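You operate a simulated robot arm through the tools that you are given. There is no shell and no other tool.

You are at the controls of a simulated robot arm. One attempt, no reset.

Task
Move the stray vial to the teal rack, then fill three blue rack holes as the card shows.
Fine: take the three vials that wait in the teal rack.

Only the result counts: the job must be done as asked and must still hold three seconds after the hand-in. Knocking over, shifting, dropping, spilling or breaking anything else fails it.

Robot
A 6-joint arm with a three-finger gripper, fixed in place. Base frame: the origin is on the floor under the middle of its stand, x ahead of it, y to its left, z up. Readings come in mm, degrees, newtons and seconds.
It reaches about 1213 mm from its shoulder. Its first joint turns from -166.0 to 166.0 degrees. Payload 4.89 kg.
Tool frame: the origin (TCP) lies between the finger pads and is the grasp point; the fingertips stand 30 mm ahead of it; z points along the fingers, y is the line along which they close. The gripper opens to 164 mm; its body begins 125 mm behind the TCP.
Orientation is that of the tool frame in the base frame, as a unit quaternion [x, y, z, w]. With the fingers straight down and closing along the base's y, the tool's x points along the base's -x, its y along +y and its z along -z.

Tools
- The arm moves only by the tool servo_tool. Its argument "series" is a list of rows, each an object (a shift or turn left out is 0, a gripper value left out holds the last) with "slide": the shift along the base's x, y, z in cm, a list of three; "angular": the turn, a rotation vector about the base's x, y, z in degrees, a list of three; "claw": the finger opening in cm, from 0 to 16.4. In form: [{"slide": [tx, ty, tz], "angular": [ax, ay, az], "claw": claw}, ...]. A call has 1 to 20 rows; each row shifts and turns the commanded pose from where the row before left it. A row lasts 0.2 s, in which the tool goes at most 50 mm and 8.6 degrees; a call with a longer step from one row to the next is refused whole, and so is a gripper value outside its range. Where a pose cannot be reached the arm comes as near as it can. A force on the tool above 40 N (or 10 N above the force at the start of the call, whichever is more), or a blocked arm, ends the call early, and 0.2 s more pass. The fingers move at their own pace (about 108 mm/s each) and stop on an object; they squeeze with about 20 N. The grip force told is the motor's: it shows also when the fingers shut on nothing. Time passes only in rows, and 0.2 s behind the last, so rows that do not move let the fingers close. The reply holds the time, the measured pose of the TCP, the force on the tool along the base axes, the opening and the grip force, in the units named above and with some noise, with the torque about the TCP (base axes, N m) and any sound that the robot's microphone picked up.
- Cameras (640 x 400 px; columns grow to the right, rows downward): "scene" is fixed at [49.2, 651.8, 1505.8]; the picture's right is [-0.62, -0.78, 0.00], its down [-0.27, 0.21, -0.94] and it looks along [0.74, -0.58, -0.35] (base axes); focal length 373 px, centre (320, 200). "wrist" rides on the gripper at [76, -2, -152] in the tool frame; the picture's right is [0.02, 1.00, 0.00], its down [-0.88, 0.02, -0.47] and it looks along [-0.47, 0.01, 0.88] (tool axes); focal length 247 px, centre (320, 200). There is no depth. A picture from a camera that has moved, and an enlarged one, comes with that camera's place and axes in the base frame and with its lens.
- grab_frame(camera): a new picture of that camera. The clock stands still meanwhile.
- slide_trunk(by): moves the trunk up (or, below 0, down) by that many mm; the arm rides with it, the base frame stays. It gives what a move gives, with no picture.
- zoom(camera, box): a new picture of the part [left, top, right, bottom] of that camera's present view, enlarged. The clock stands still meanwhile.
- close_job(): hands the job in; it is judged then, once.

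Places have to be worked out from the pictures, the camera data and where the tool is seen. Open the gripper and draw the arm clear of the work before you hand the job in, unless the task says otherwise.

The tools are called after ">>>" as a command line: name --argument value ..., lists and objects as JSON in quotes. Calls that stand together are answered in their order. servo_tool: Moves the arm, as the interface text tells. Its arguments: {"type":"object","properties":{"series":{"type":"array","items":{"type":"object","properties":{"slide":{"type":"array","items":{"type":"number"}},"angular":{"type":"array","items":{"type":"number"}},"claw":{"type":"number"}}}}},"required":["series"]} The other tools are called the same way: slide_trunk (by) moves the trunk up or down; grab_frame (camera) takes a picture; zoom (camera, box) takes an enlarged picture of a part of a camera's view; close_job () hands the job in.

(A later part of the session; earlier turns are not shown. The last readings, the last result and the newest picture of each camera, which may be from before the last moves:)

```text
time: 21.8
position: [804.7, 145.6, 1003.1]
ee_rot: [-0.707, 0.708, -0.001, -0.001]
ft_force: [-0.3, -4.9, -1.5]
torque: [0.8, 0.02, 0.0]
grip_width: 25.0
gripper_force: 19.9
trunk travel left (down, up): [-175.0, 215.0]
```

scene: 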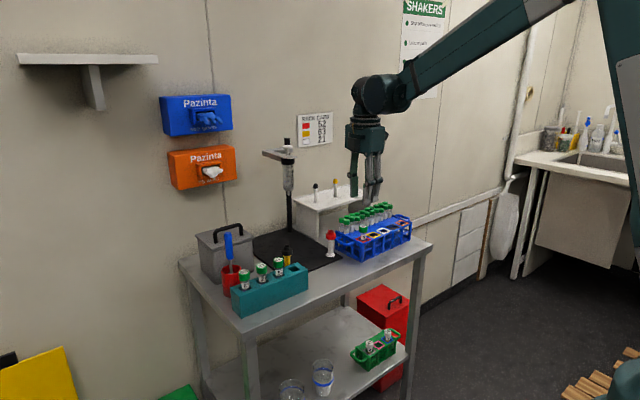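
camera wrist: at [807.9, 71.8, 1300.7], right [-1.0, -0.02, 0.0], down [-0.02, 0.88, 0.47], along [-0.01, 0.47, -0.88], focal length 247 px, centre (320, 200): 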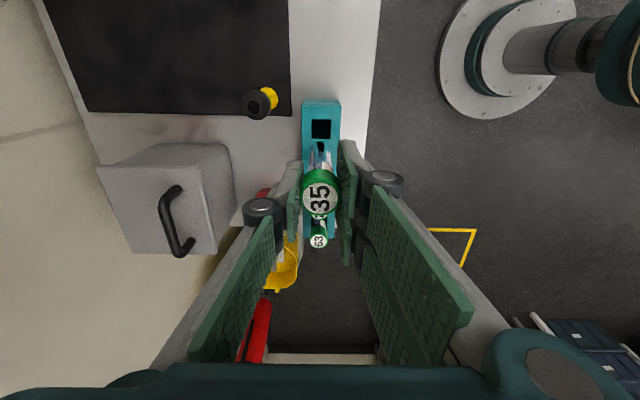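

That last reading shows an odd side force and torque. I hold still, re-read, and look.

>>> servo_tool --series '[{}]'

>>> zoom --camera "scene" --box '[250, 215, 320, 305]'

>>> zoom --camera "wrist" --box '[240, 100, 400, 270]'

```text
time: 22.2
position: [804.4, 146.4, 1003.1]
ee_rot: [-0.706, 0.708, 0.0, 0.001]
ft_force: [-0.1, 0.2, 1.1]
torque: [0.0, 0.06, 0.04]
grip_width: 24.8
gripper_force: 20.1
trunk travel left (down, up): [-175.0, 215.0]
```

```text
4.44 times, centred on (285, 260) of scene
camera zoom: at [49.2, 651.8, 1505.8], right [-0.62, -0.78, 0.0], down [-0.27, 0.21, -0.94], along [0.74, -0.58, -0.35], focal length 1658 px, centre (476, -67)
```

zoom: 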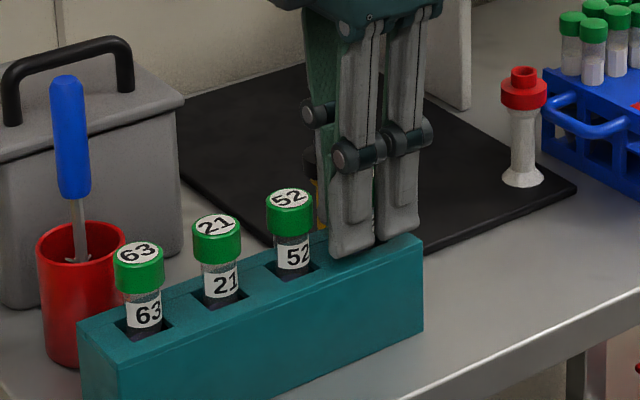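

```text
2.35 times, centred on (320, 185) of wrist
camera zoom: at [806.6, 70.1, 1155.5], right [-1.0, -0.02, 0.0], down [-0.02, 0.88, 0.47], along [-0.01, 0.47, -0.88], focal length 581 px, centre (320, 235)
```

zoom: 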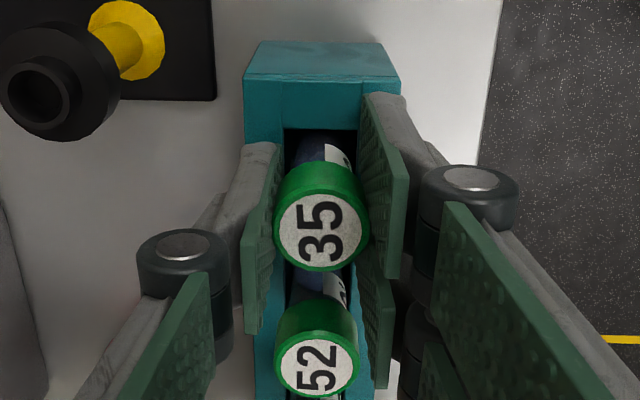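

All calm again. The 35 cap is nearly level with 52's cap, so I lower in 1 mm steps, looking for seat contact.

>>> servo_tool --series '[{"slide": [0, 0, -0.1]}, {}]'

>>> servo_tool --series '[{"slide": [0, 0, -0.1]}, {}]'

>>> zoom --camera "wrist" --box '[280, 120, 370, 270]'

```text
time: 22.8
position: [804.5, 146.0, 1003.0]
ee_rot: [-0.706, 0.708, 0.0, 0.0]
ft_force: [3.0, -7.8, 9.7]
torque: [-0.23, -0.04, 0.03]
grip_width: 24.8
gripper_force: 19.9
trunk travel left (down, up): [-175.0, 215.0]
```

```text
time: 23.4
position: [804.7, 146.7, 1001.5]
ee_rot: [-0.706, 0.708, 0.0, 0.0]
ft_force: [6.4, -5.7, 19.8]
torque: [-0.21, -0.12, 0.01]
grip_width: 25.1
gripper_force: 19.7
trunk travel left (down, up): [-175.0, 215.0]
```

```text
2.67 times, centred on (325, 195) of wrist
camera zoom: at [806.2, 69.8, 1154.4], right [-1.0, -0.02, 0.0], down [-0.02, 0.88, 0.47], along [-0.01, 0.47, -0.88], focal length 659 px, centre (307, 213)
```

zoom: 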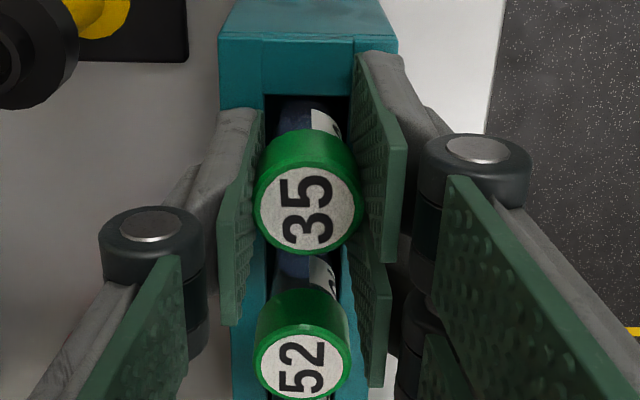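

The vial is seated: Fz rose to 20 N. I back off about 1.5 mm and ease -y to relieve the side load before releasing.

>>> servo_tool --series '[{"slide": [0.03, -0.06, 0.17]}, {}]'

```text
time: 24.0
position: [804.7, 147.0, 1001.3]
ee_rot: [-0.707, 0.708, 0.0, 0.0]
ft_force: [0.0, -0.5, -0.4]
torque: [-0.01, 0.0, 0.0]
grip_width: 24.9
gripper_force: 19.9
trunk travel left (down, up): [-175.0, 215.0]
```

Forces are near zero. I release gently, opening to 46 mm, and look.

>>> servo_tool --series '[{"claw": 2.8}, {"claw": 3.4}, {"claw": 4.0}, {"claw": 4.6}, {}]'

>>> zoom --camera "wrist" --box '[240, 100, 400, 270]'

>>> zoom --camera "scene" --box '[250, 215, 320, 305]'

```text
time: 25.2
position: [805.3, 147.7, 1002.0]
ee_rot: [-0.706, 0.708, 0.0, 0.0]
ft_force: [-0.6, 0.0, -0.1]
torque: [-0.01, -0.02, 0.0]
grip_width: 46.0
gripper_force: 0.0
trunk travel left (down, up): [-175.0, 215.0]
```

```text
2.35 times, centred on (320, 185) of wrist
camera zoom: at [806.8, 69.6, 1155.2], right [-1.0, -0.02, 0.0], down [-0.02, 0.88, 0.47], along [-0.01, 0.47, -0.88], focal length 581 px, centre (320, 235)
```

zoom: 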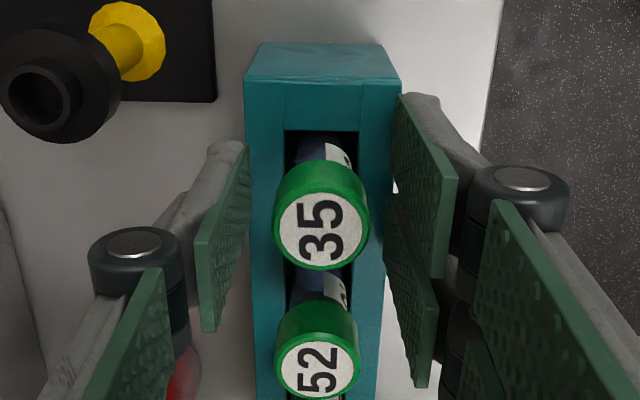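

```text
4.44 times, centred on (285, 260) of scene
camera zoom: at [49.2, 651.8, 1505.8], right [-0.62, -0.78, 0.0], down [-0.27, 0.21, -0.94], along [0.74, -0.58, -0.35], focal length 1658 px, centre (476, -67)
```

zoom: 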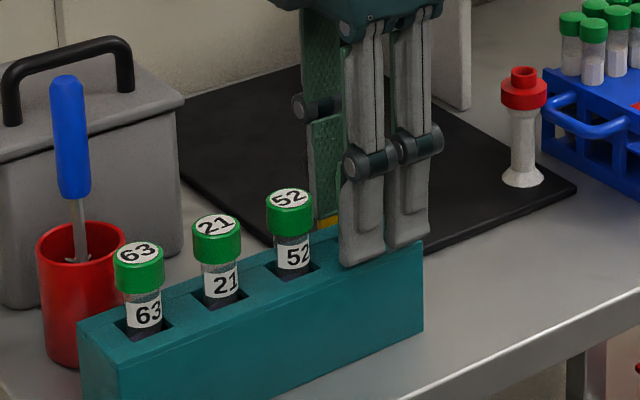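

Vial 35 now stands in the teal rack. I raise clear and move over vial 52 at about (805,198).

>>> servo_tool --series '[{"slide": [0, 0, 1.0]}, {"slide": [0, 0, 2.0]}, {"slide": [0, 0, 2.5]}, {"slide": [0, 2.5, 0]}, {"slide": [0, 2.6, 0]}, {}, {}]'

>>> zoom --camera "wrist" --box '[240, 60, 400, 230]'

>>> zoom --camera "scene" --box '[230, 195, 320, 305]'

```text
time: 26.8
position: [805.5, 198.2, 1058.2]
ee_rot: [-0.707, 0.707, 0.0, 0.0]
ft_force: [0.7, -0.1, 0.3]
torque: [-0.01, 0.04, -0.02]
grip_width: 46.2
gripper_force: 0.0
trunk travel left (down, up): [-175.0, 215.0]
```

```text
2.35 times, centred on (320, 145) of wrist
camera zoom: at [807.1, 121.7, 1210.4], right [-1.0, -0.02, 0.0], down [-0.02, 0.88, 0.47], along [-0.01, 0.47, -0.88], focal length 581 px, centre (320, 329)
```

zoom: 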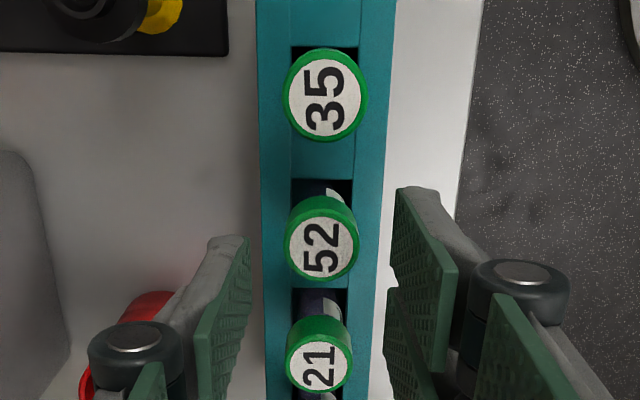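

```text
3.64 times, centred on (275, 250) of scene
camera zoom: at [49.2, 651.8, 1505.8], right [-0.62, -0.78, 0.0], down [-0.27, 0.21, -0.94], along [0.74, -0.58, -0.35], focal length 1356 px, centre (484, 18)
```

zoom: 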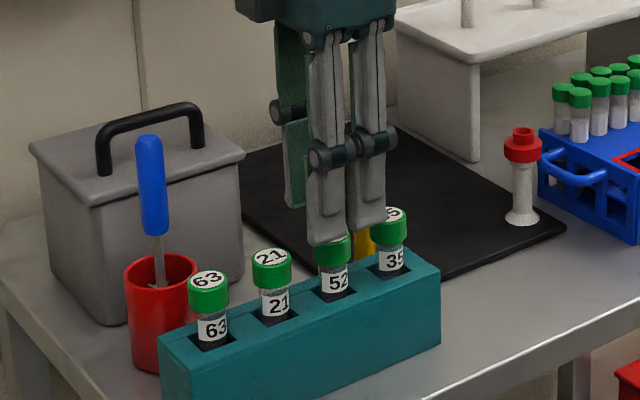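

Comparing several views, the cap tops are really at z≈1013.5, and vial 52 is at about (804.7,193.8). I shift -3.8 mm in y, descend to z≈1030 and re-verify.

>>> servo_tool --series '[{"slide": [-0.04, -0.38, -0.8]}, {"slide": [0, 0, -1.0]}, {"slide": [0, 0, -1.0]}, {}, {}]'

>>> zoom --camera "wrist" --box '[240, 60, 400, 230]'

>>> zoom --camera "scene" --box '[230, 195, 320, 305]'

```text
time: 28.0
position: [806.0, 194.2, 1030.4]
ee_rot: [-0.707, 0.707, 0.0, 0.0]
ft_force: [-0.1, 0.6, -0.2]
torque: [0.02, 0.02, 0.03]
grip_width: 46.2
gripper_force: 0.0
trunk travel left (down, up): [-175.0, 215.0]
```

```text
2.35 times, centred on (320, 145) of wrist
camera zoom: at [806.6, 116.9, 1182.2], right [-1.0, -0.02, 0.0], down [-0.02, 0.88, 0.47], along [-0.01, 0.47, -0.88], focal length 581 px, centre (320, 329)
```

zoom: 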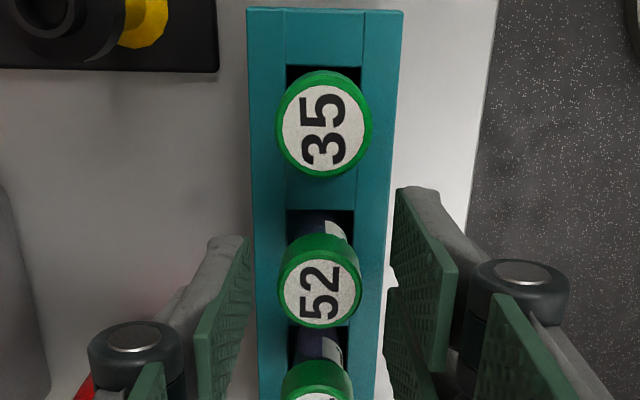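

```text
3.64 times, centred on (275, 250) of scene
camera zoom: at [49.2, 651.8, 1505.8], right [-0.62, -0.78, 0.0], down [-0.27, 0.21, -0.94], along [0.74, -0.58, -0.35], focal length 1356 px, centre (484, 18)
```

zoom: 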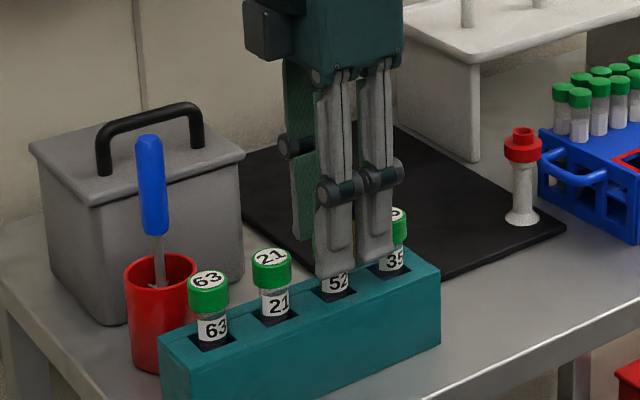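

Aligned within about 0.5 mm. I descend 27 mm to the same grip height and close on 52.

>>> servo_tool --series '[{"slide": [0.04, 0.03, -0.9]}, {"slide": [0, 0, -0.9]}, {"slide": [0, 0, -0.9]}, {}]'

>>> zoom --camera "wrist" --box '[240, 80, 400, 250]'

>>> zoom --camera "scene" --box '[240, 215, 320, 305]'

```text
time: 29.0
position: [806.1, 193.1, 1001.8]
ee_rot: [-0.707, 0.708, 0.0, 0.0]
ft_force: [0.3, 0.1, 0.1]
torque: [-0.02, 0.0, 0.01]
grip_width: 46.2
gripper_force: 0.1
trunk travel left (down, up): [-175.0, 215.0]
```

```text
2.35 times, centred on (320, 165) of wrist
camera zoom: at [807.1, 116.6, 1155.4], right [-1.0, -0.02, 0.0], down [-0.02, 0.88, 0.47], along [-0.01, 0.47, -0.88], focal length 581 px, centre (320, 282)
```

zoom: 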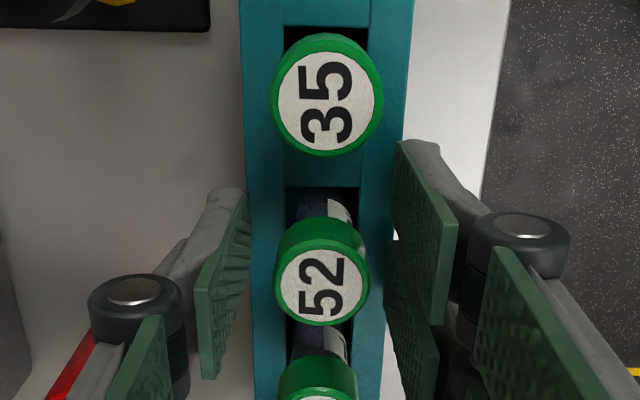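

```text
4.44 times, centred on (280, 260) of scene
camera zoom: at [49.2, 651.8, 1505.8], right [-0.62, -0.78, 0.0], down [-0.27, 0.21, -0.94], along [0.74, -0.58, -0.35], focal length 1658 px, centre (498, -67)
```

zoom: 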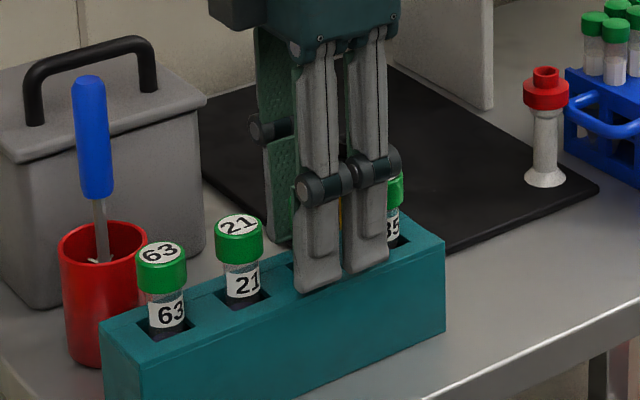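

52 is centred, so I nudge +0.5 mm and close.

>>> servo_tool --series '[{"slide": [0, 0.05, 0]}, {"claw": 3.2}, {"claw": 2.0}, {"claw": 2.0}, {"claw": 2.0}]'

>>> zoom --camera "wrist" --box '[240, 80, 400, 250]'

```text
time: 30.2
position: [805.3, 193.3, 1002.6]
ee_rot: [0.707, -0.707, 0.001, 0.0]
ft_force: [0.0, 0.4, -1.3]
torque: [0.03, 0.0, 0.02]
grip_width: 25.0
gripper_force: 20.2
trunk travel left (down, up): [-175.0, 215.0]
```

```text
2.35 times, centred on (320, 165) of wrist
camera zoom: at [806.9, 117.3, 1155.5], right [-1.0, -0.02, 0.0], down [-0.02, 0.88, 0.47], along [-0.01, 0.47, -0.88], focal length 581 px, centre (320, 282)
```

zoom: 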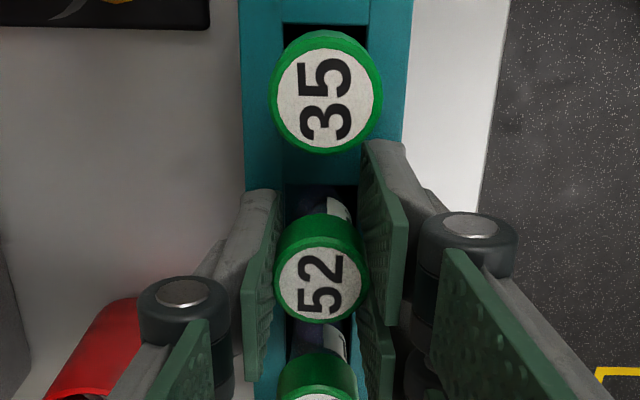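

52 is gripped and centred. I lift it straight up.

>>> servo_tool --series '[{"slide": [0, 0, 0.8]}, {"slide": [0, 0, 1.2]}, {"slide": [0, 0, 2.0]}, {"slide": [0, 0, 2.0]}, {"slide": [0, 0, 2.0]}, {"slide": [0, 0, 2.0]}, {"slide": [0, 0, 2.2]}, {"slide": [0, 0, 2.2]}, {}]'

>>> zoom --camera "scene" --box '[210, 150, 330, 305]'

```text
time: 32.2
position: [804.7, 194.2, 1147.4]
ee_rot: [0.707, -0.707, 0.0, 0.0]
ft_force: [-0.4, -0.1, -0.4]
torque: [0.03, -0.03, 0.02]
grip_width: 24.9
gripper_force: 19.9
trunk travel left (down, up): [-175.0, 215.0]
```

```text
2.58 times, centred on (270, 228) of scene
camera zoom: at [49.2, 651.8, 1505.8], right [-0.62, -0.78, 0.0], down [-0.27, 0.21, -0.94], along [0.74, -0.58, -0.35], focal length 963 px, centre (449, 129)
```

zoom: 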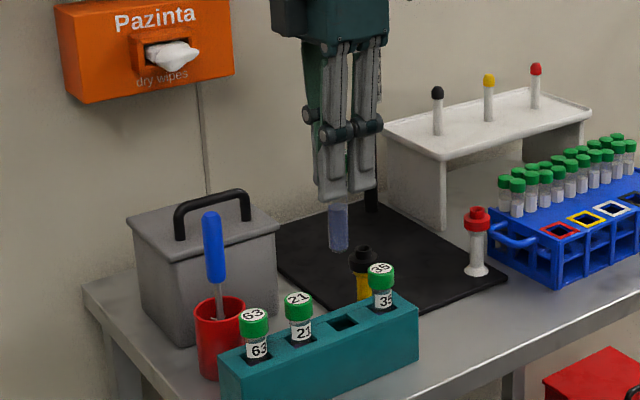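

52 is up and clear. I carry it to above the red hole at (819.4,-136.6).

>>> servo_tool --series '[{"slide": [0.12, -1.5, 0]}, {"slide": [0.12, -2.9, 0]}, {"slide": [0.12, -2.9, 0]}, {"slide": [0.12, -2.9, 0]}, {"slide": [0.12, -2.9, 0]}, {"slide": [0.12, -2.9, 0]}, {"slide": [0.12, -2.9, 0]}, {"slide": [0.12, -2.9, 0]}, {"slide": [0.12, -2.9, 0]}, {"slide": [0.12, -2.9, 0]}, {"slide": [0.12, -2.9, 0]}, {"slide": [0.11, -1.5, 0]}, {"slide": [0, -0.99, 0]}, {}, {}]'

>>> zoom --camera "wrist" --box '[240, 50, 400, 220]'

>>> zoom --camera "scene" --box '[320, 145, 430, 265]'

```text
time: 35.4
position: [819.7, -135.1, 1145.9]
ee_rot: [0.707, -0.707, 0.0, 0.0]
ft_force: [0.9, 0.0, -0.1]
torque: [0.03, 0.03, 0.0]
grip_width: 24.7
gripper_force: 20.4
trunk travel left (down, up): [-175.0, 215.0]
```

```text
2.35 times, centred on (320, 135) of wrist
camera zoom: at [820.7, -212.2, 1299.8], right [-1.0, -0.02, 0.0], down [-0.02, 0.88, 0.47], along [-0.01, 0.47, -0.88], focal length 581 px, centre (320, 353)
```

zoom: 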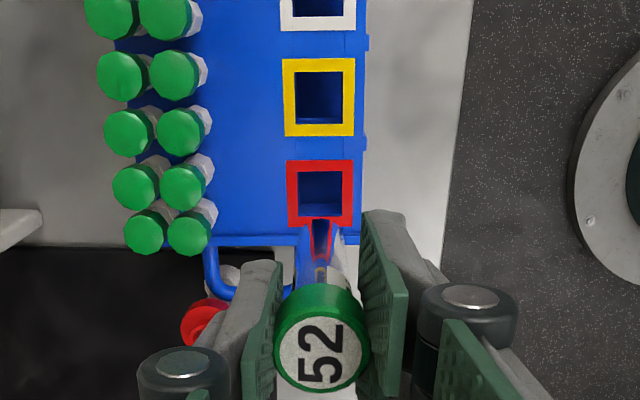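

```text
3.33 times, centred on (375, 205) of scene
camera zoom: at [49.2, 651.8, 1505.8], right [-0.62, -0.78, 0.0], down [-0.27, 0.21, -0.94], along [0.74, -0.58, -0.35], focal length 1243 px, centre (137, 183)
```

zoom: 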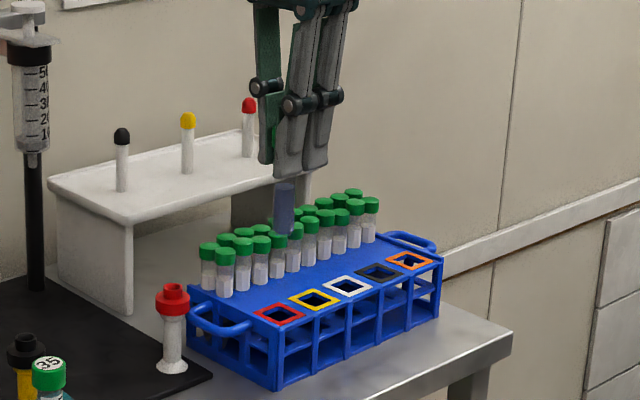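

The red hole centre reads (819.2,-136.5) against the tool at (818.7,-136.2). I shift slightly and lower to just above the hole for a check.

>>> servo_tool --series '[{"slide": [0.05, -0.03, -1.5]}, {"slide": [0, 0, -2.0]}, {"slide": [0, 0, -1.8]}, {}, {}]'

>>> zoom --camera "wrist" --box '[240, 50, 400, 220]'

>>> zoom --camera "scene" --box '[335, 175, 415, 265]'

```text
time: 36.6
position: [820.8, -136.1, 1093.1]
ee_rot: [-0.707, 0.707, 0.0, 0.0]
ft_force: [0.3, 0.7, -0.3]
torque: [0.01, -0.02, -0.02]
grip_width: 24.8
gripper_force: 20.2
trunk travel left (down, up): [-175.0, 215.0]
```

```text
2.35 times, centred on (320, 135) of wrist
camera zoom: at [821.9, -212.5, 1246.0], right [-1.0, -0.02, 0.0], down [-0.02, 0.88, 0.47], along [-0.01, 0.47, -0.88], focal length 581 px, centre (320, 353)
```

zoom: 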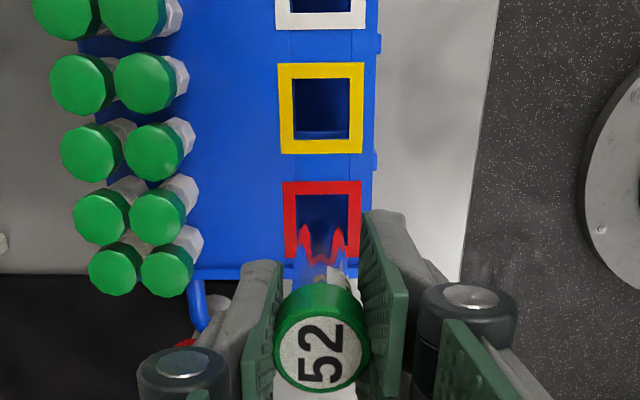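

```text
4.44 times, centred on (375, 220) of scene
camera zoom: at [49.2, 651.8, 1505.8], right [-0.62, -0.78, 0.0], down [-0.27, 0.21, -0.94], along [0.74, -0.58, -0.35], focal length 1658 px, centre (76, 111)
```

zoom: 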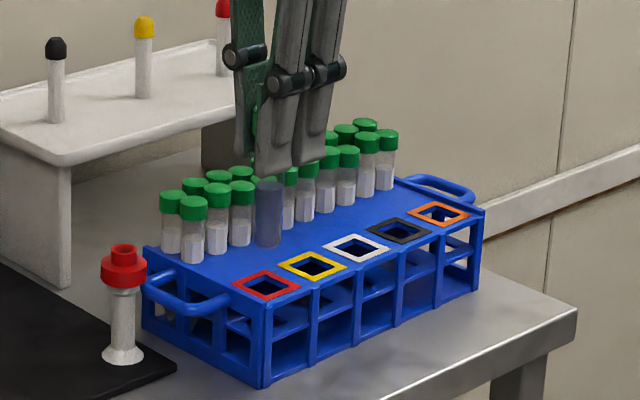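

Aligned. I lower into the red hole to z≈1050 and read the force.

>>> servo_tool --series '[{"slide": [-0.03, 0.02, -1.2]}, {"slide": [0, 0, -1.2]}, {"slide": [0, 0, -1.0]}, {"slide": [0, 0, -1.0]}, {}]'

>>> zoom --camera "wrist" --box '[240, 60, 400, 230]'

>>> zoom --camera "scene" --box '[335, 175, 415, 265]'

```text
time: 37.8
position: [821.1, -135.2, 1049.4]
ee_rot: [0.707, -0.707, 0.0, 0.0]
ft_force: [-0.5, -0.4, -0.5]
torque: [0.02, 0.04, -0.02]
grip_width: 24.5
gripper_force: 19.5
trunk travel left (down, up): [-175.0, 215.0]
```

```text
2.35 times, centred on (320, 145) of wrist
camera zoom: at [821.2, -212.3, 1202.2], right [-1.0, -0.02, 0.0], down [-0.02, 0.88, 0.47], along [-0.01, 0.47, -0.88], focal length 581 px, centre (320, 329)
```

zoom: 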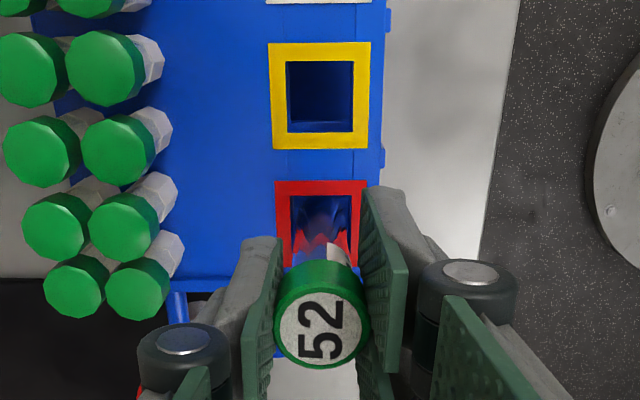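

```text
4.44 times, centred on (375, 220) of scene
camera zoom: at [49.2, 651.8, 1505.8], right [-0.62, -0.78, 0.0], down [-0.27, 0.21, -0.94], along [0.74, -0.58, -0.35], focal length 1658 px, centre (76, 111)
```

zoom: 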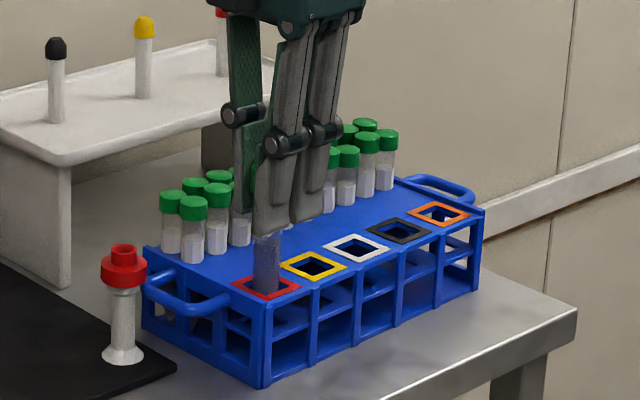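

No contact, and the vial is inside the red frame. I continue down to z≈1012.

>>> servo_tool --series '[{"slide": [0, 0, -0.8]}, {"slide": [0, 0, -0.8]}, {"slide": [0, 0, -0.8]}, {}]'

>>> servo_tool --series '[{"slide": [0, 0, -0.7]}, {"slide": [0, 0, -0.6]}, {}]'

```text
time: 38.8
position: [819.8, -135.0, 1024.8]
ee_rot: [-0.707, 0.707, 0.001, 0.0]
ft_force: [-1.1, -0.8, -0.7]
torque: [0.02, 0.03, 0.01]
grip_width: 24.6
gripper_force: 20.4
trunk travel left (down, up): [-175.0, 215.0]
```

```text
time: 39.6
position: [820.2, -136.3, 1013.9]
ee_rot: [-0.707, 0.707, 0.0, 0.0]
ft_force: [0.6, 0.0, -1.2]
torque: [0.02, 0.02, -0.02]
grip_width: 24.6
gripper_force: 20.1
trunk travel left (down, up): [-175.0, 215.0]
```

Still no contact. I continue in finer steps toward the seat at about z 1003.

>>> servo_tool --series '[{"slide": [0, 0, -0.3]}, {"slide": [0, 0, -0.3]}, {}]'

>>> servo_tool --series '[{"slide": [0, 0, -0.15]}, {}]'

>>> servo_tool --series '[{"slide": [0, 0, -0.1]}, {}]'

```text
time: 40.4
position: [819.4, -136.5, 1007.1]
ee_rot: [0.708, -0.707, 0.001, 0.0]
ft_force: [0.1, -0.3, 0.3]
torque: [0.03, 0.01, 0.02]
grip_width: 24.8
gripper_force: 19.9
trunk travel left (down, up): [-175.0, 215.0]
```

```text
time: 41.0
position: [819.1, -136.0, 1005.2]
ee_rot: [0.708, -0.706, 0.0, -0.001]
ft_force: [-0.3, 0.6, -0.4]
torque: [-0.01, -0.01, 0.0]
grip_width: 24.7
gripper_force: 20.0
trunk travel left (down, up): [-175.0, 215.0]
```

```text
time: 41.6
position: [819.9, -134.6, 1004.4]
ee_rot: [-0.707, 0.707, -0.001, 0.0]
ft_force: [-0.6, -0.1, -0.8]
torque: [0.04, -0.02, 0.02]
grip_width: 24.6
gripper_force: 20.0
trunk travel left (down, up): [-175.0, 215.0]
```

>>> servo_tool --series '[{"slide": [0, 0, -0.1]}, {}]'

>>> servo_tool --series '[{"slide": [0, 0, -0.1]}, {}]'

```text
time: 42.2
position: [820.1, -136.1, 1003.6]
ee_rot: [-0.707, 0.707, 0.0, 0.0]
ft_force: [0.3, -0.1, -0.5]
torque: [-0.02, -0.01, 0.01]
grip_width: 24.7
gripper_force: 19.9
trunk travel left (down, up): [-175.0, 215.0]
```

```text
time: 42.8
position: [819.4, -135.2, 1001.8]
ee_rot: [-0.707, 0.707, 0.0, 0.0]
ft_force: [-0.2, 0.5, 6.2]
torque: [0.05, -0.07, 0.0]
grip_width: 24.9
gripper_force: 19.7
trunk travel left (down, up): [-175.0, 215.0]
```

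It seated at z≈1002 with Fz about 6 N and no side load. I back off 0.5 mm, release, and look.

>>> servo_tool --series '[{"slide": [0, 0, 0.05]}, {"claw": 2.8}, {"claw": 3.4}, {"claw": 4.0}, {"claw": 4.6}, {}]'

>>> zoom --camera "wrist" --box '[240, 80, 400, 250]'

>>> zoom --camera "scene" --box '[335, 175, 415, 265]'

```text
time: 44.2
position: [820.2, -136.1, 1002.9]
ee_rot: [-0.707, 0.708, 0.0, 0.0]
ft_force: [0.1, 0.8, -0.6]
torque: [-0.02, 0.0, -0.02]
grip_width: 45.7
gripper_force: 0.1
trunk travel left (down, up): [-175.0, 215.0]
```

```text
2.35 times, centred on (320, 165) of wrist
camera zoom: at [821.2, -212.5, 1155.7], right [-1.0, -0.02, 0.0], down [-0.02, 0.88, 0.47], along [-0.01, 0.47, -0.88], focal length 581 px, centre (320, 282)
```

zoom: 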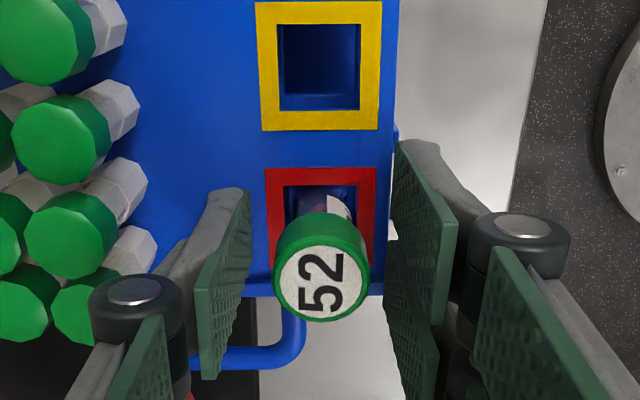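

```text
4.44 times, centred on (375, 220) of scene
camera zoom: at [49.2, 651.8, 1505.8], right [-0.62, -0.78, 0.0], down [-0.27, 0.21, -0.94], along [0.74, -0.58, -0.35], focal length 1658 px, centre (76, 111)
```

zoom: 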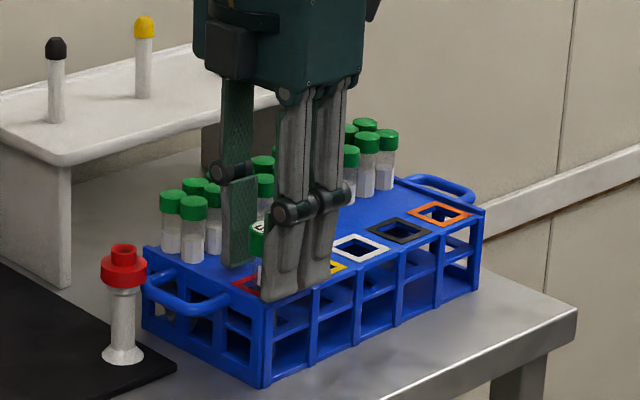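

52 sits upright in red. I rise and travel back to above vial 21 at about (805,244).

>>> servo_tool --series '[{"slide": [0, 0, 1.0]}, {"slide": [0, 0, 2.5]}, {"slide": [0, 0, 2.5]}, {"slide": [0, 1.5, 1.0]}, {"slide": [-0.12, 3.3, 0]}, {"slide": [-0.13, 3.3, 0]}, {"slide": [-0.13, 3.3, 0]}, {"slide": [-0.13, 3.3, 0]}, {"slide": [-0.13, 3.3, 0]}, {"slide": [-0.13, 3.3, 0]}, {"slide": [-0.13, 3.3, 0]}, {"slide": [-0.13, 3.3, 0]}, {"slide": [-0.13, 3.3, 0]}, {"slide": [-0.13, 3.3, 0]}, {"slide": [-0.12, 3.3, 0]}, {"slide": [0, 0.25, 0]}, {}, {}]'

>>> zoom --camera "wrist" --box '[220, 50, 420, 250]'

>>> zoom --camera "scene" --box '[210, 180, 320, 305]'

>>> zoom --camera "scene" --box '[320, 195, 430, 270]'

```text
time: 48.0
position: [805.4, 245.9, 1073.7]
ee_rot: [-0.707, 0.707, 0.001, 0.0]
ft_force: [-0.4, -0.5, -0.5]
torque: [0.01, 0.02, 0.03]
grip_width: 45.8
gripper_force: 0.0
trunk travel left (down, up): [-175.0, 215.0]
```

```text
2.00 times, centred on (320, 150) of wrist
camera zoom: at [807.6, 169.4, 1226.1], right [-1.0, -0.02, 0.0], down [-0.02, 0.88, 0.47], along [-0.01, 0.47, -0.88], focal length 494 px, centre (320, 300)
```

zoom: 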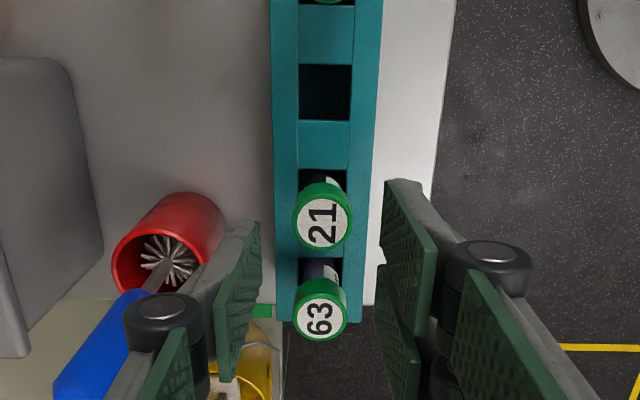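

```text
3.20 times, centred on (265, 242) of scene
camera zoom: at [49.2, 651.8, 1505.8], right [-0.62, -0.78, 0.0], down [-0.27, 0.21, -0.94], along [0.74, -0.58, -0.35], focal length 1194 px, centre (496, 64)
```

zoom: 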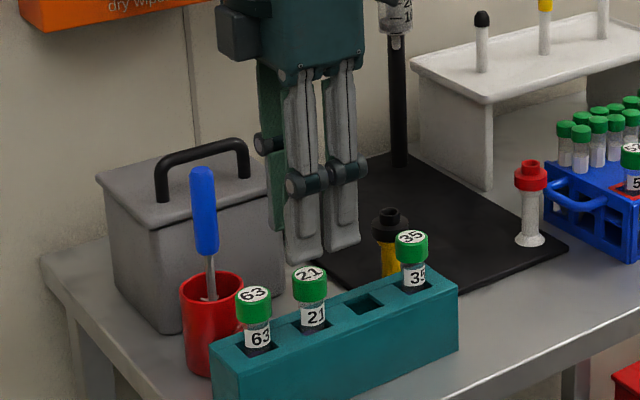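

```text
5.33 times, centred on (375, 232) of scene
camera zoom: at [49.2, 651.8, 1505.8], right [-0.62, -0.78, 0.0], down [-0.27, 0.21, -0.94], along [0.74, -0.58, -0.35], focal length 1990 px, centre (27, 27)
```

zoom: 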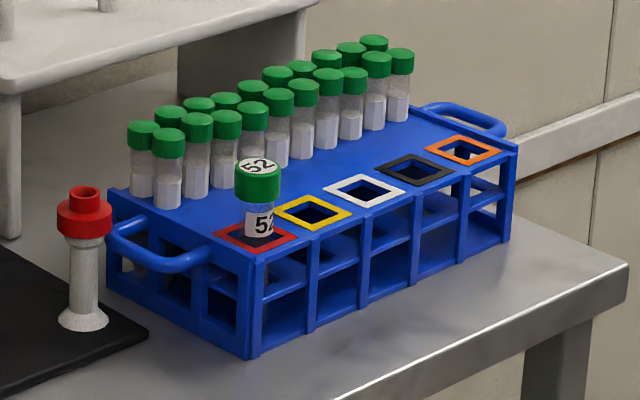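

Vial 52 is confirmed well seated in red. Vial 21 measures (804.7,242.4), and the cup and brush are about 30 mm clear of the thumb. I shift and descend to z≈1030.

>>> servo_tool --series '[{"slide": [-0.08, -0.3, -1.0]}, {"slide": [0, 0, -1.7]}, {"slide": [0, 0, -1.7]}, {}, {}]'

>>> zoom --camera "wrist" --box '[220, 60, 420, 250]'

>>> zoom --camera "scene" --box '[220, 200, 310, 305]'

```text
time: 49.2
position: [803.9, 240.0, 1027.9]
ee_rot: [-0.707, 0.707, 0.0, 0.0]
ft_force: [-0.1, -0.4, -0.3]
torque: [0.04, 0.04, 0.0]
grip_width: 46.1
gripper_force: 0.0
trunk travel left (down, up): [-175.0, 215.0]
```

```text
2.11 times, centred on (320, 155) of wrist
camera zoom: at [806.6, 164.6, 1181.3], right [-1.0, -0.02, 0.0], down [-0.02, 0.88, 0.47], along [-0.01, 0.47, -0.88], focal length 520 px, centre (320, 295)
```

zoom: 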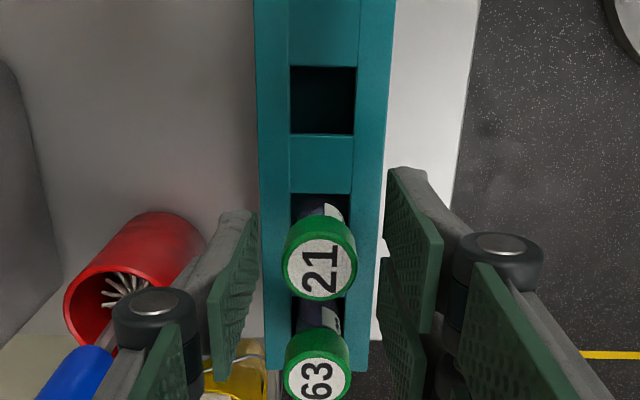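

```text
3.81 times, centred on (265, 252) of scene
camera zoom: at [49.2, 651.8, 1505.8], right [-0.62, -0.78, 0.0], down [-0.27, 0.21, -0.94], along [0.74, -0.58, -0.35], focal length 1421 px, centre (530, 0)
```

zoom: 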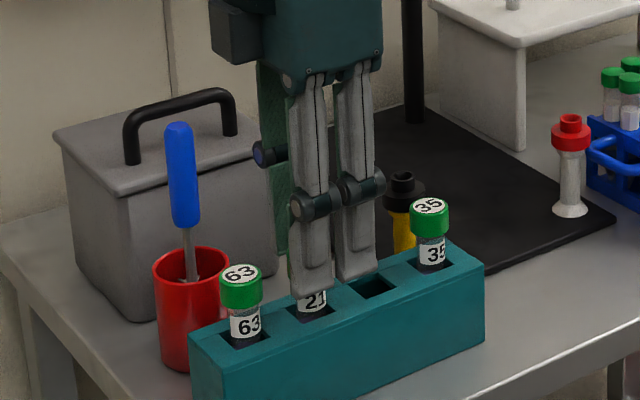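

Vial 21 is at (805.1,242.9) and the tool at (804.6,240.6). I correct +2.3 mm and descend to grip height.

>>> servo_tool --series '[{"slide": [0.05, 0.22, 0]}, {}, {"slide": [0, 0, -0.8]}, {"slide": [0, 0, -0.9]}, {"slide": [0, 0, -0.9]}, {}]'

>>> zoom --camera "wrist" --box '[240, 80, 400, 250]'

>>> zoom --camera "scene" --box '[220, 200, 310, 305]'

```text
time: 50.6
position: [806.0, 244.1, 1003.6]
ee_rot: [0.708, -0.706, 0.0, 0.0]
ft_force: [-0.6, 0.3, 0.5]
torque: [0.02, 0.0, 0.0]
grip_width: 46.0
gripper_force: 0.0
trunk travel left (down, up): [-175.0, 215.0]
```

```text
2.35 times, centred on (320, 165) of wrist
camera zoom: at [806.6, 167.4, 1155.5], right [-1.0, -0.02, 0.0], down [-0.02, 0.88, 0.47], along [-0.01, 0.47, -0.88], focal length 581 px, centre (320, 282)
```

zoom: 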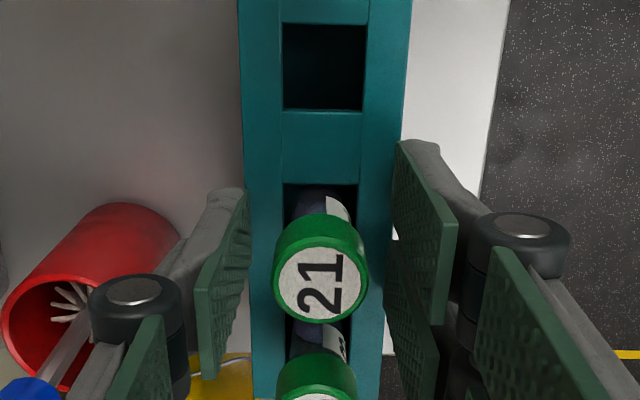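

```text
3.81 times, centred on (265, 252) of scene
camera zoom: at [49.2, 651.8, 1505.8], right [-0.62, -0.78, 0.0], down [-0.27, 0.21, -0.94], along [0.74, -0.58, -0.35], focal length 1421 px, centre (530, 0)
```

zoom: 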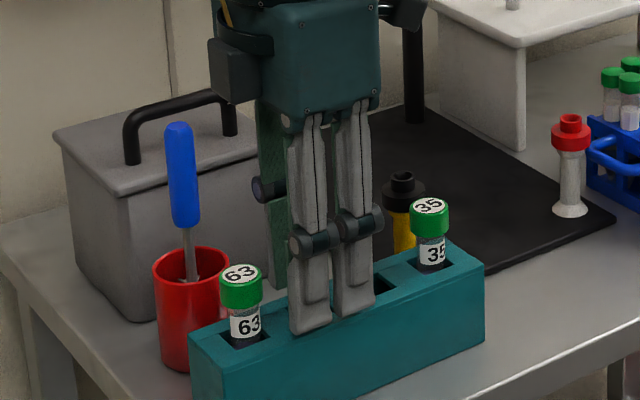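

Centred on 21, so I close.

>>> servo_tool --series '[{"claw": 3.2}, {"claw": 2.0}, {"claw": 2.0}, {"claw": 2.0}, {"claw": 2.0}]'

>>> zoom --camera "wrist" --box '[240, 80, 400, 250]'

```text
time: 51.8
position: [805.6, 243.9, 1003.2]
ee_rot: [0.707, -0.707, 0.0, 0.0]
ft_force: [2.1, -0.1, -0.2]
torque: [0.01, -0.04, -0.04]
grip_width: 24.7
gripper_force: 20.2
trunk travel left (down, up): [-175.0, 215.0]
```

```text
2.35 times, centred on (320, 165) of wrist
camera zoom: at [806.7, 167.4, 1155.6], right [-1.0, -0.02, 0.0], down [-0.02, 0.88, 0.47], along [-0.01, 0.47, -0.88], focal length 581 px, centre (320, 282)
```

zoom: 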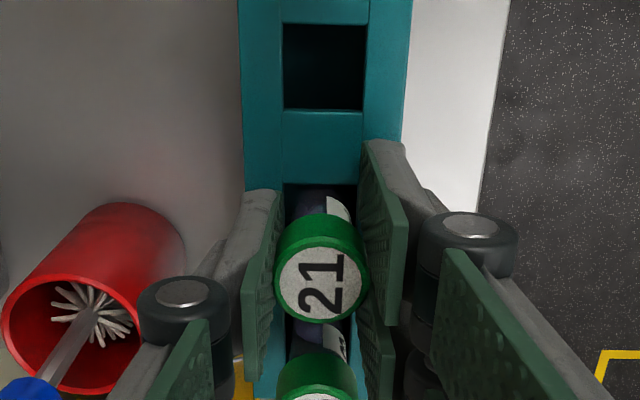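

21 is gripped. I lift it, then carry it toward the white hole at about (821.8,-237).

>>> servo_tool --series '[{"slide": [0, 0, 0.8]}, {"slide": [0, 0, 1.2]}, {"slide": [0, 0, 2.0]}, {"slide": [0, 0, 2.0]}, {"slide": [0, 0, 2.0]}, {"slide": [0, 0, 2.0]}, {"slide": [0, 0, 2.2]}, {"slide": [0, 0, 2.3]}, {}]'

>>> servo_tool --series '[{"slide": [0.1, -1.5, 0]}, {"slide": [0.1, -2.9, 0]}, {"slide": [0.1, -2.9, 0]}, {"slide": [0.1, -2.9, 0]}, {"slide": [0.1, -2.9, 0]}, {"slide": [0.1, -2.9, 0]}, {"slide": [0.1, -2.9, 0]}, {"slide": [0.1, -2.9, 0]}, {"slide": [0.1, -2.9, 0]}, {"slide": [0.1, -2.9, 0]}, {"slide": [0.1, -2.9, 0]}, {"slide": [0.1, -2.9, 0]}, {"slide": [0.1, -2.9, 0]}, {"slide": [0.1, -2.9, 0]}, {"slide": [0.1, -2.9, 0]}, {"slide": [0.1, -2.9, 0]}, {"slide": [0.1, -2.2, 0]}, {"slide": [0, -0.84, 0]}, {}, {}]'

>>> zoom --camera "wrist" --box '[240, 50, 400, 220]'

>>> zoom --camera "scene" --box '[320, 145, 430, 265]'

```text
time: 53.8
position: [803.5, 243.2, 1149.0]
ee_rot: [-0.707, 0.707, 0.0, 0.0]
ft_force: [-0.4, 0.2, 0.9]
torque: [-0.01, 0.01, 0.0]
grip_width: 24.7
gripper_force: 20.1
trunk travel left (down, up): [-175.0, 215.0]
```

```text
time: 58.0
position: [822.5, -237.6, 1148.0]
ee_rot: [0.707, -0.707, 0.0, 0.0]
ft_force: [0.1, 0.2, 0.0]
torque: [-0.01, 0.0, 0.0]
grip_width: 24.8
gripper_force: 20.1
trunk travel left (down, up): [-175.0, 215.0]
```

```text
2.35 times, centred on (320, 135) of wrist
camera zoom: at [823.9, -313.7, 1300.4], right [-1.0, -0.02, 0.0], down [-0.02, 0.88, 0.47], along [-0.01, 0.47, -0.88], focal length 581 px, centre (320, 353)
```

zoom: 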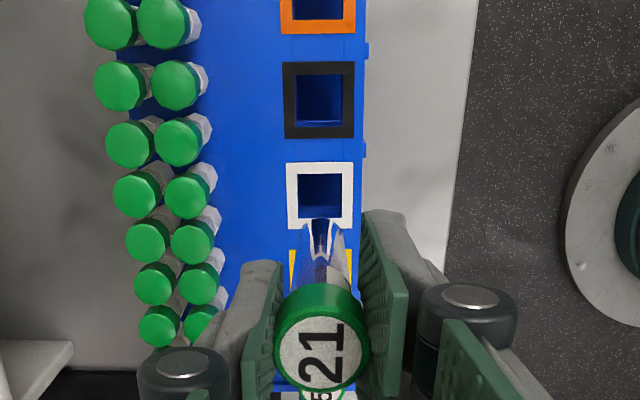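

```text
3.33 times, centred on (375, 205) of scene
camera zoom: at [49.2, 651.8, 1505.8], right [-0.62, -0.78, 0.0], down [-0.27, 0.21, -0.94], along [0.74, -0.58, -0.35], focal length 1243 px, centre (137, 183)
```

zoom: 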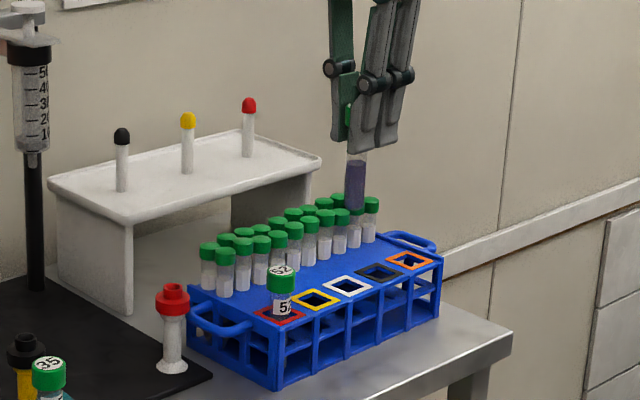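

The white hole centre is (822.4,-236.8) and the tool is at (821.9,-237.7). I correct and lower to just above the hole.

>>> servo_tool --series '[{"slide": [0.05, 0.09, -1.5]}, {"slide": [0, 0, -2.0]}, {"slide": [0, 0, -1.9]}, {}, {}]'

>>> zoom --camera "wrist" --box '[240, 50, 400, 220]'

>>> zoom --camera "scene" --box '[335, 165, 425, 265]'

```text
time: 59.2
position: [823.1, -235.6, 1093.6]
ee_rot: [-0.707, 0.707, 0.0, 0.001]
ft_force: [0.0, -0.5, -0.4]
torque: [0.02, 0.04, 0.01]
grip_width: 24.6
gripper_force: 19.8
trunk travel left (down, up): [-175.0, 215.0]
```

```text
2.35 times, centred on (320, 135) of wrist
camera zoom: at [825.0, -313.0, 1246.6], right [-1.0, -0.02, 0.0], down [-0.02, 0.88, 0.47], along [-0.01, 0.47, -0.88], focal length 581 px, centre (320, 353)
```

zoom: 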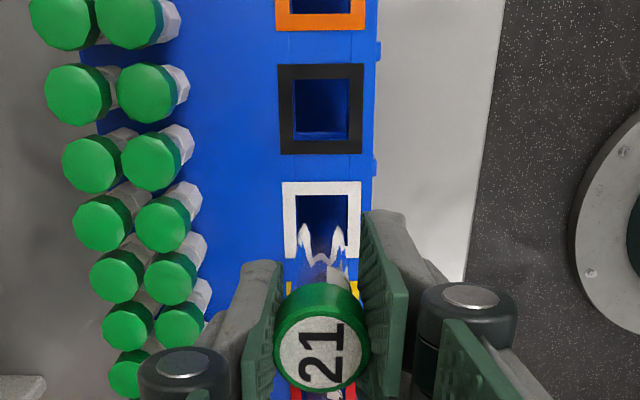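

```text
4.00 times, centred on (380, 215) of scene
camera zoom: at [49.2, 651.8, 1505.8], right [-0.62, -0.78, 0.0], down [-0.27, 0.21, -0.94], along [0.74, -0.58, -0.35], focal length 1492 px, centre (80, 140)
```

zoom: 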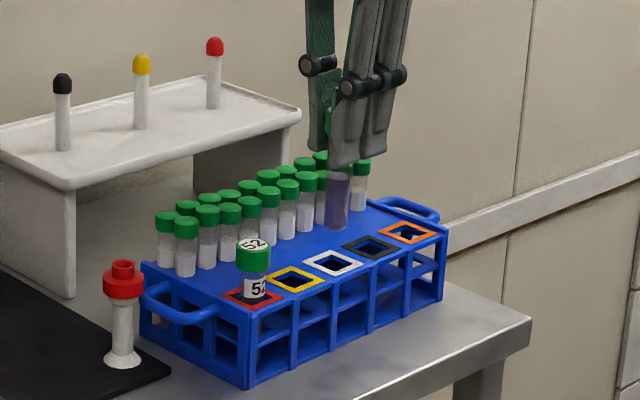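

This matches the picture before the red insertion, so alignment is good. I lower to z≈1050 and read.

>>> servo_tool --series '[{"slide": [-0.03, 0.02, -1.2]}, {"slide": [0, 0, -1.2]}, {"slide": [0, 0, -1.0]}, {"slide": [0, 0, -1.0]}, {}]'

>>> zoom --camera "wrist" --box '[240, 60, 400, 230]'

>>> zoom --camera "scene" --box '[335, 175, 415, 265]'

```text
time: 60.4
position: [822.7, -236.0, 1049.4]
ee_rot: [-0.707, 0.707, -0.001, 0.0]
ft_force: [0.3, 0.2, 0.1]
torque: [-0.02, 0.0, -0.01]
grip_width: 24.8
gripper_force: 20.1
trunk travel left (down, up): [-175.0, 215.0]
```

```text
2.35 times, centred on (320, 145) of wrist
camera zoom: at [824.1, -312.7, 1202.5], right [-1.0, -0.02, 0.0], down [-0.02, 0.88, 0.47], along [-0.01, 0.47, -0.88], focal length 581 px, centre (320, 329)
```

zoom: 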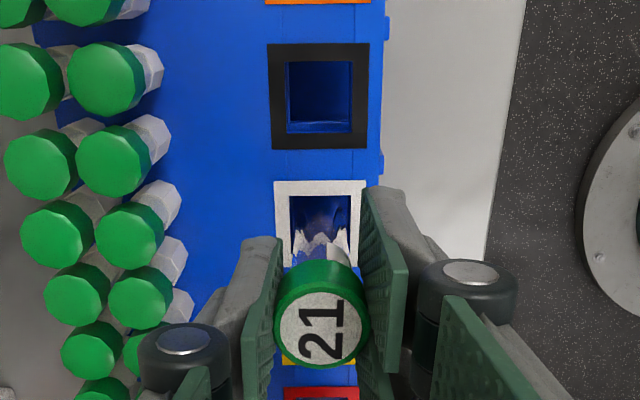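

```text
4.44 times, centred on (375, 220) of scene
camera zoom: at [49.2, 651.8, 1505.8], right [-0.62, -0.78, 0.0], down [-0.27, 0.21, -0.94], along [0.74, -0.58, -0.35], focal length 1658 px, centre (76, 111)
```

zoom: 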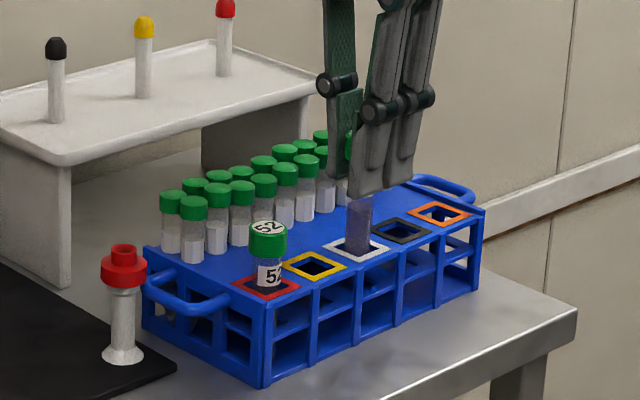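

The vial is entering the white hole cleanly, so I lower further.

>>> servo_tool --series '[{"slide": [0, 0, -0.8]}, {"slide": [0, 0, -0.8]}, {"slide": [0, 0, -0.8]}, {}]'

>>> servo_tool --series '[{"slide": [0, 0, -0.7]}, {"slide": [0, 0, -0.6]}, {}]'

>>> servo_tool --series '[{"slide": [0, 0, -0.3]}, {"slide": [0, 0, -0.3]}, {}]'

```text
time: 61.4
position: [822.5, -236.8, 1025.2]
ee_rot: [-0.707, 0.707, 0.0, 0.0]
ft_force: [-0.2, 0.9, 0.6]
torque: [-0.02, 0.02, -0.02]
grip_width: 24.6
gripper_force: 20.1
trunk travel left (down, up): [-175.0, 215.0]
```

```text
time: 62.2
position: [823.4, -234.8, 1011.8]
ee_rot: [-0.706, 0.708, 0.001, 0.0]
ft_force: [-0.5, 0.0, -0.5]
torque: [-0.02, 0.0, -0.02]
grip_width: 24.5
gripper_force: 19.5
trunk travel left (down, up): [-175.0, 215.0]
```

```text
time: 63.0
position: [823.2, -235.0, 1006.6]
ee_rot: [0.708, -0.706, 0.0, -0.001]
ft_force: [-0.5, -0.4, -1.0]
torque: [0.02, 0.0, 0.03]
grip_width: 24.6
gripper_force: 19.5
trunk travel left (down, up): [-175.0, 215.0]
```

Near the seat height with no contact yet. I take fine steps.

>>> servo_tool --series '[{"slide": [0, 0, -0.15]}, {}]'

>>> servo_tool --series '[{"slide": [0, 0, -0.1]}, {}]'

>>> servo_tool --series '[{"slide": [0, 0, -0.1]}, {}]'

```text
time: 63.6
position: [822.7, -236.8, 1004.7]
ee_rot: [-0.707, 0.707, 0.0, -0.001]
ft_force: [0.7, 0.0, -1.2]
torque: [-0.03, -0.02, -0.01]
grip_width: 24.5
gripper_force: 20.3
trunk travel left (down, up): [-175.0, 215.0]
```

```text
time: 64.2
position: [822.8, -235.9, 1004.3]
ee_rot: [-0.707, 0.707, 0.0, 0.0]
ft_force: [0.2, 0.2, -0.3]
torque: [0.02, -0.01, 0.03]
grip_width: 24.5
gripper_force: 19.8
trunk travel left (down, up): [-175.0, 215.0]
```

```text
time: 64.8
position: [822.9, -235.6, 1003.4]
ee_rot: [0.707, -0.707, 0.001, 0.001]
ft_force: [0.5, -0.1, 0.6]
torque: [0.01, 0.03, 0.0]
grip_width: 24.7
gripper_force: 20.1
trunk travel left (down, up): [-175.0, 215.0]
```

>>> servo_tool --series '[{"slide": [0, 0, -0.07]}, {}]'

>>> servo_tool --series '[{"slide": [0, 0, -0.07]}, {}]'

```text
time: 65.4
position: [822.1, -235.3, 1002.8]
ee_rot: [0.707, -0.707, 0.0, -0.001]
ft_force: [2.2, -1.4, 4.3]
torque: [-0.03, -0.08, 0.01]
grip_width: 24.4
gripper_force: 20.1
trunk travel left (down, up): [-175.0, 215.0]
```

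```text
time: 66.0
position: [821.9, -235.5, 1002.8]
ee_rot: [0.707, -0.707, 0.0, 0.0]
ft_force: [5.5, -0.5, 18.1]
torque: [-0.03, -0.17, 0.0]
grip_width: 24.8
gripper_force: 19.9
trunk travel left (down, up): [-175.0, 215.0]
```

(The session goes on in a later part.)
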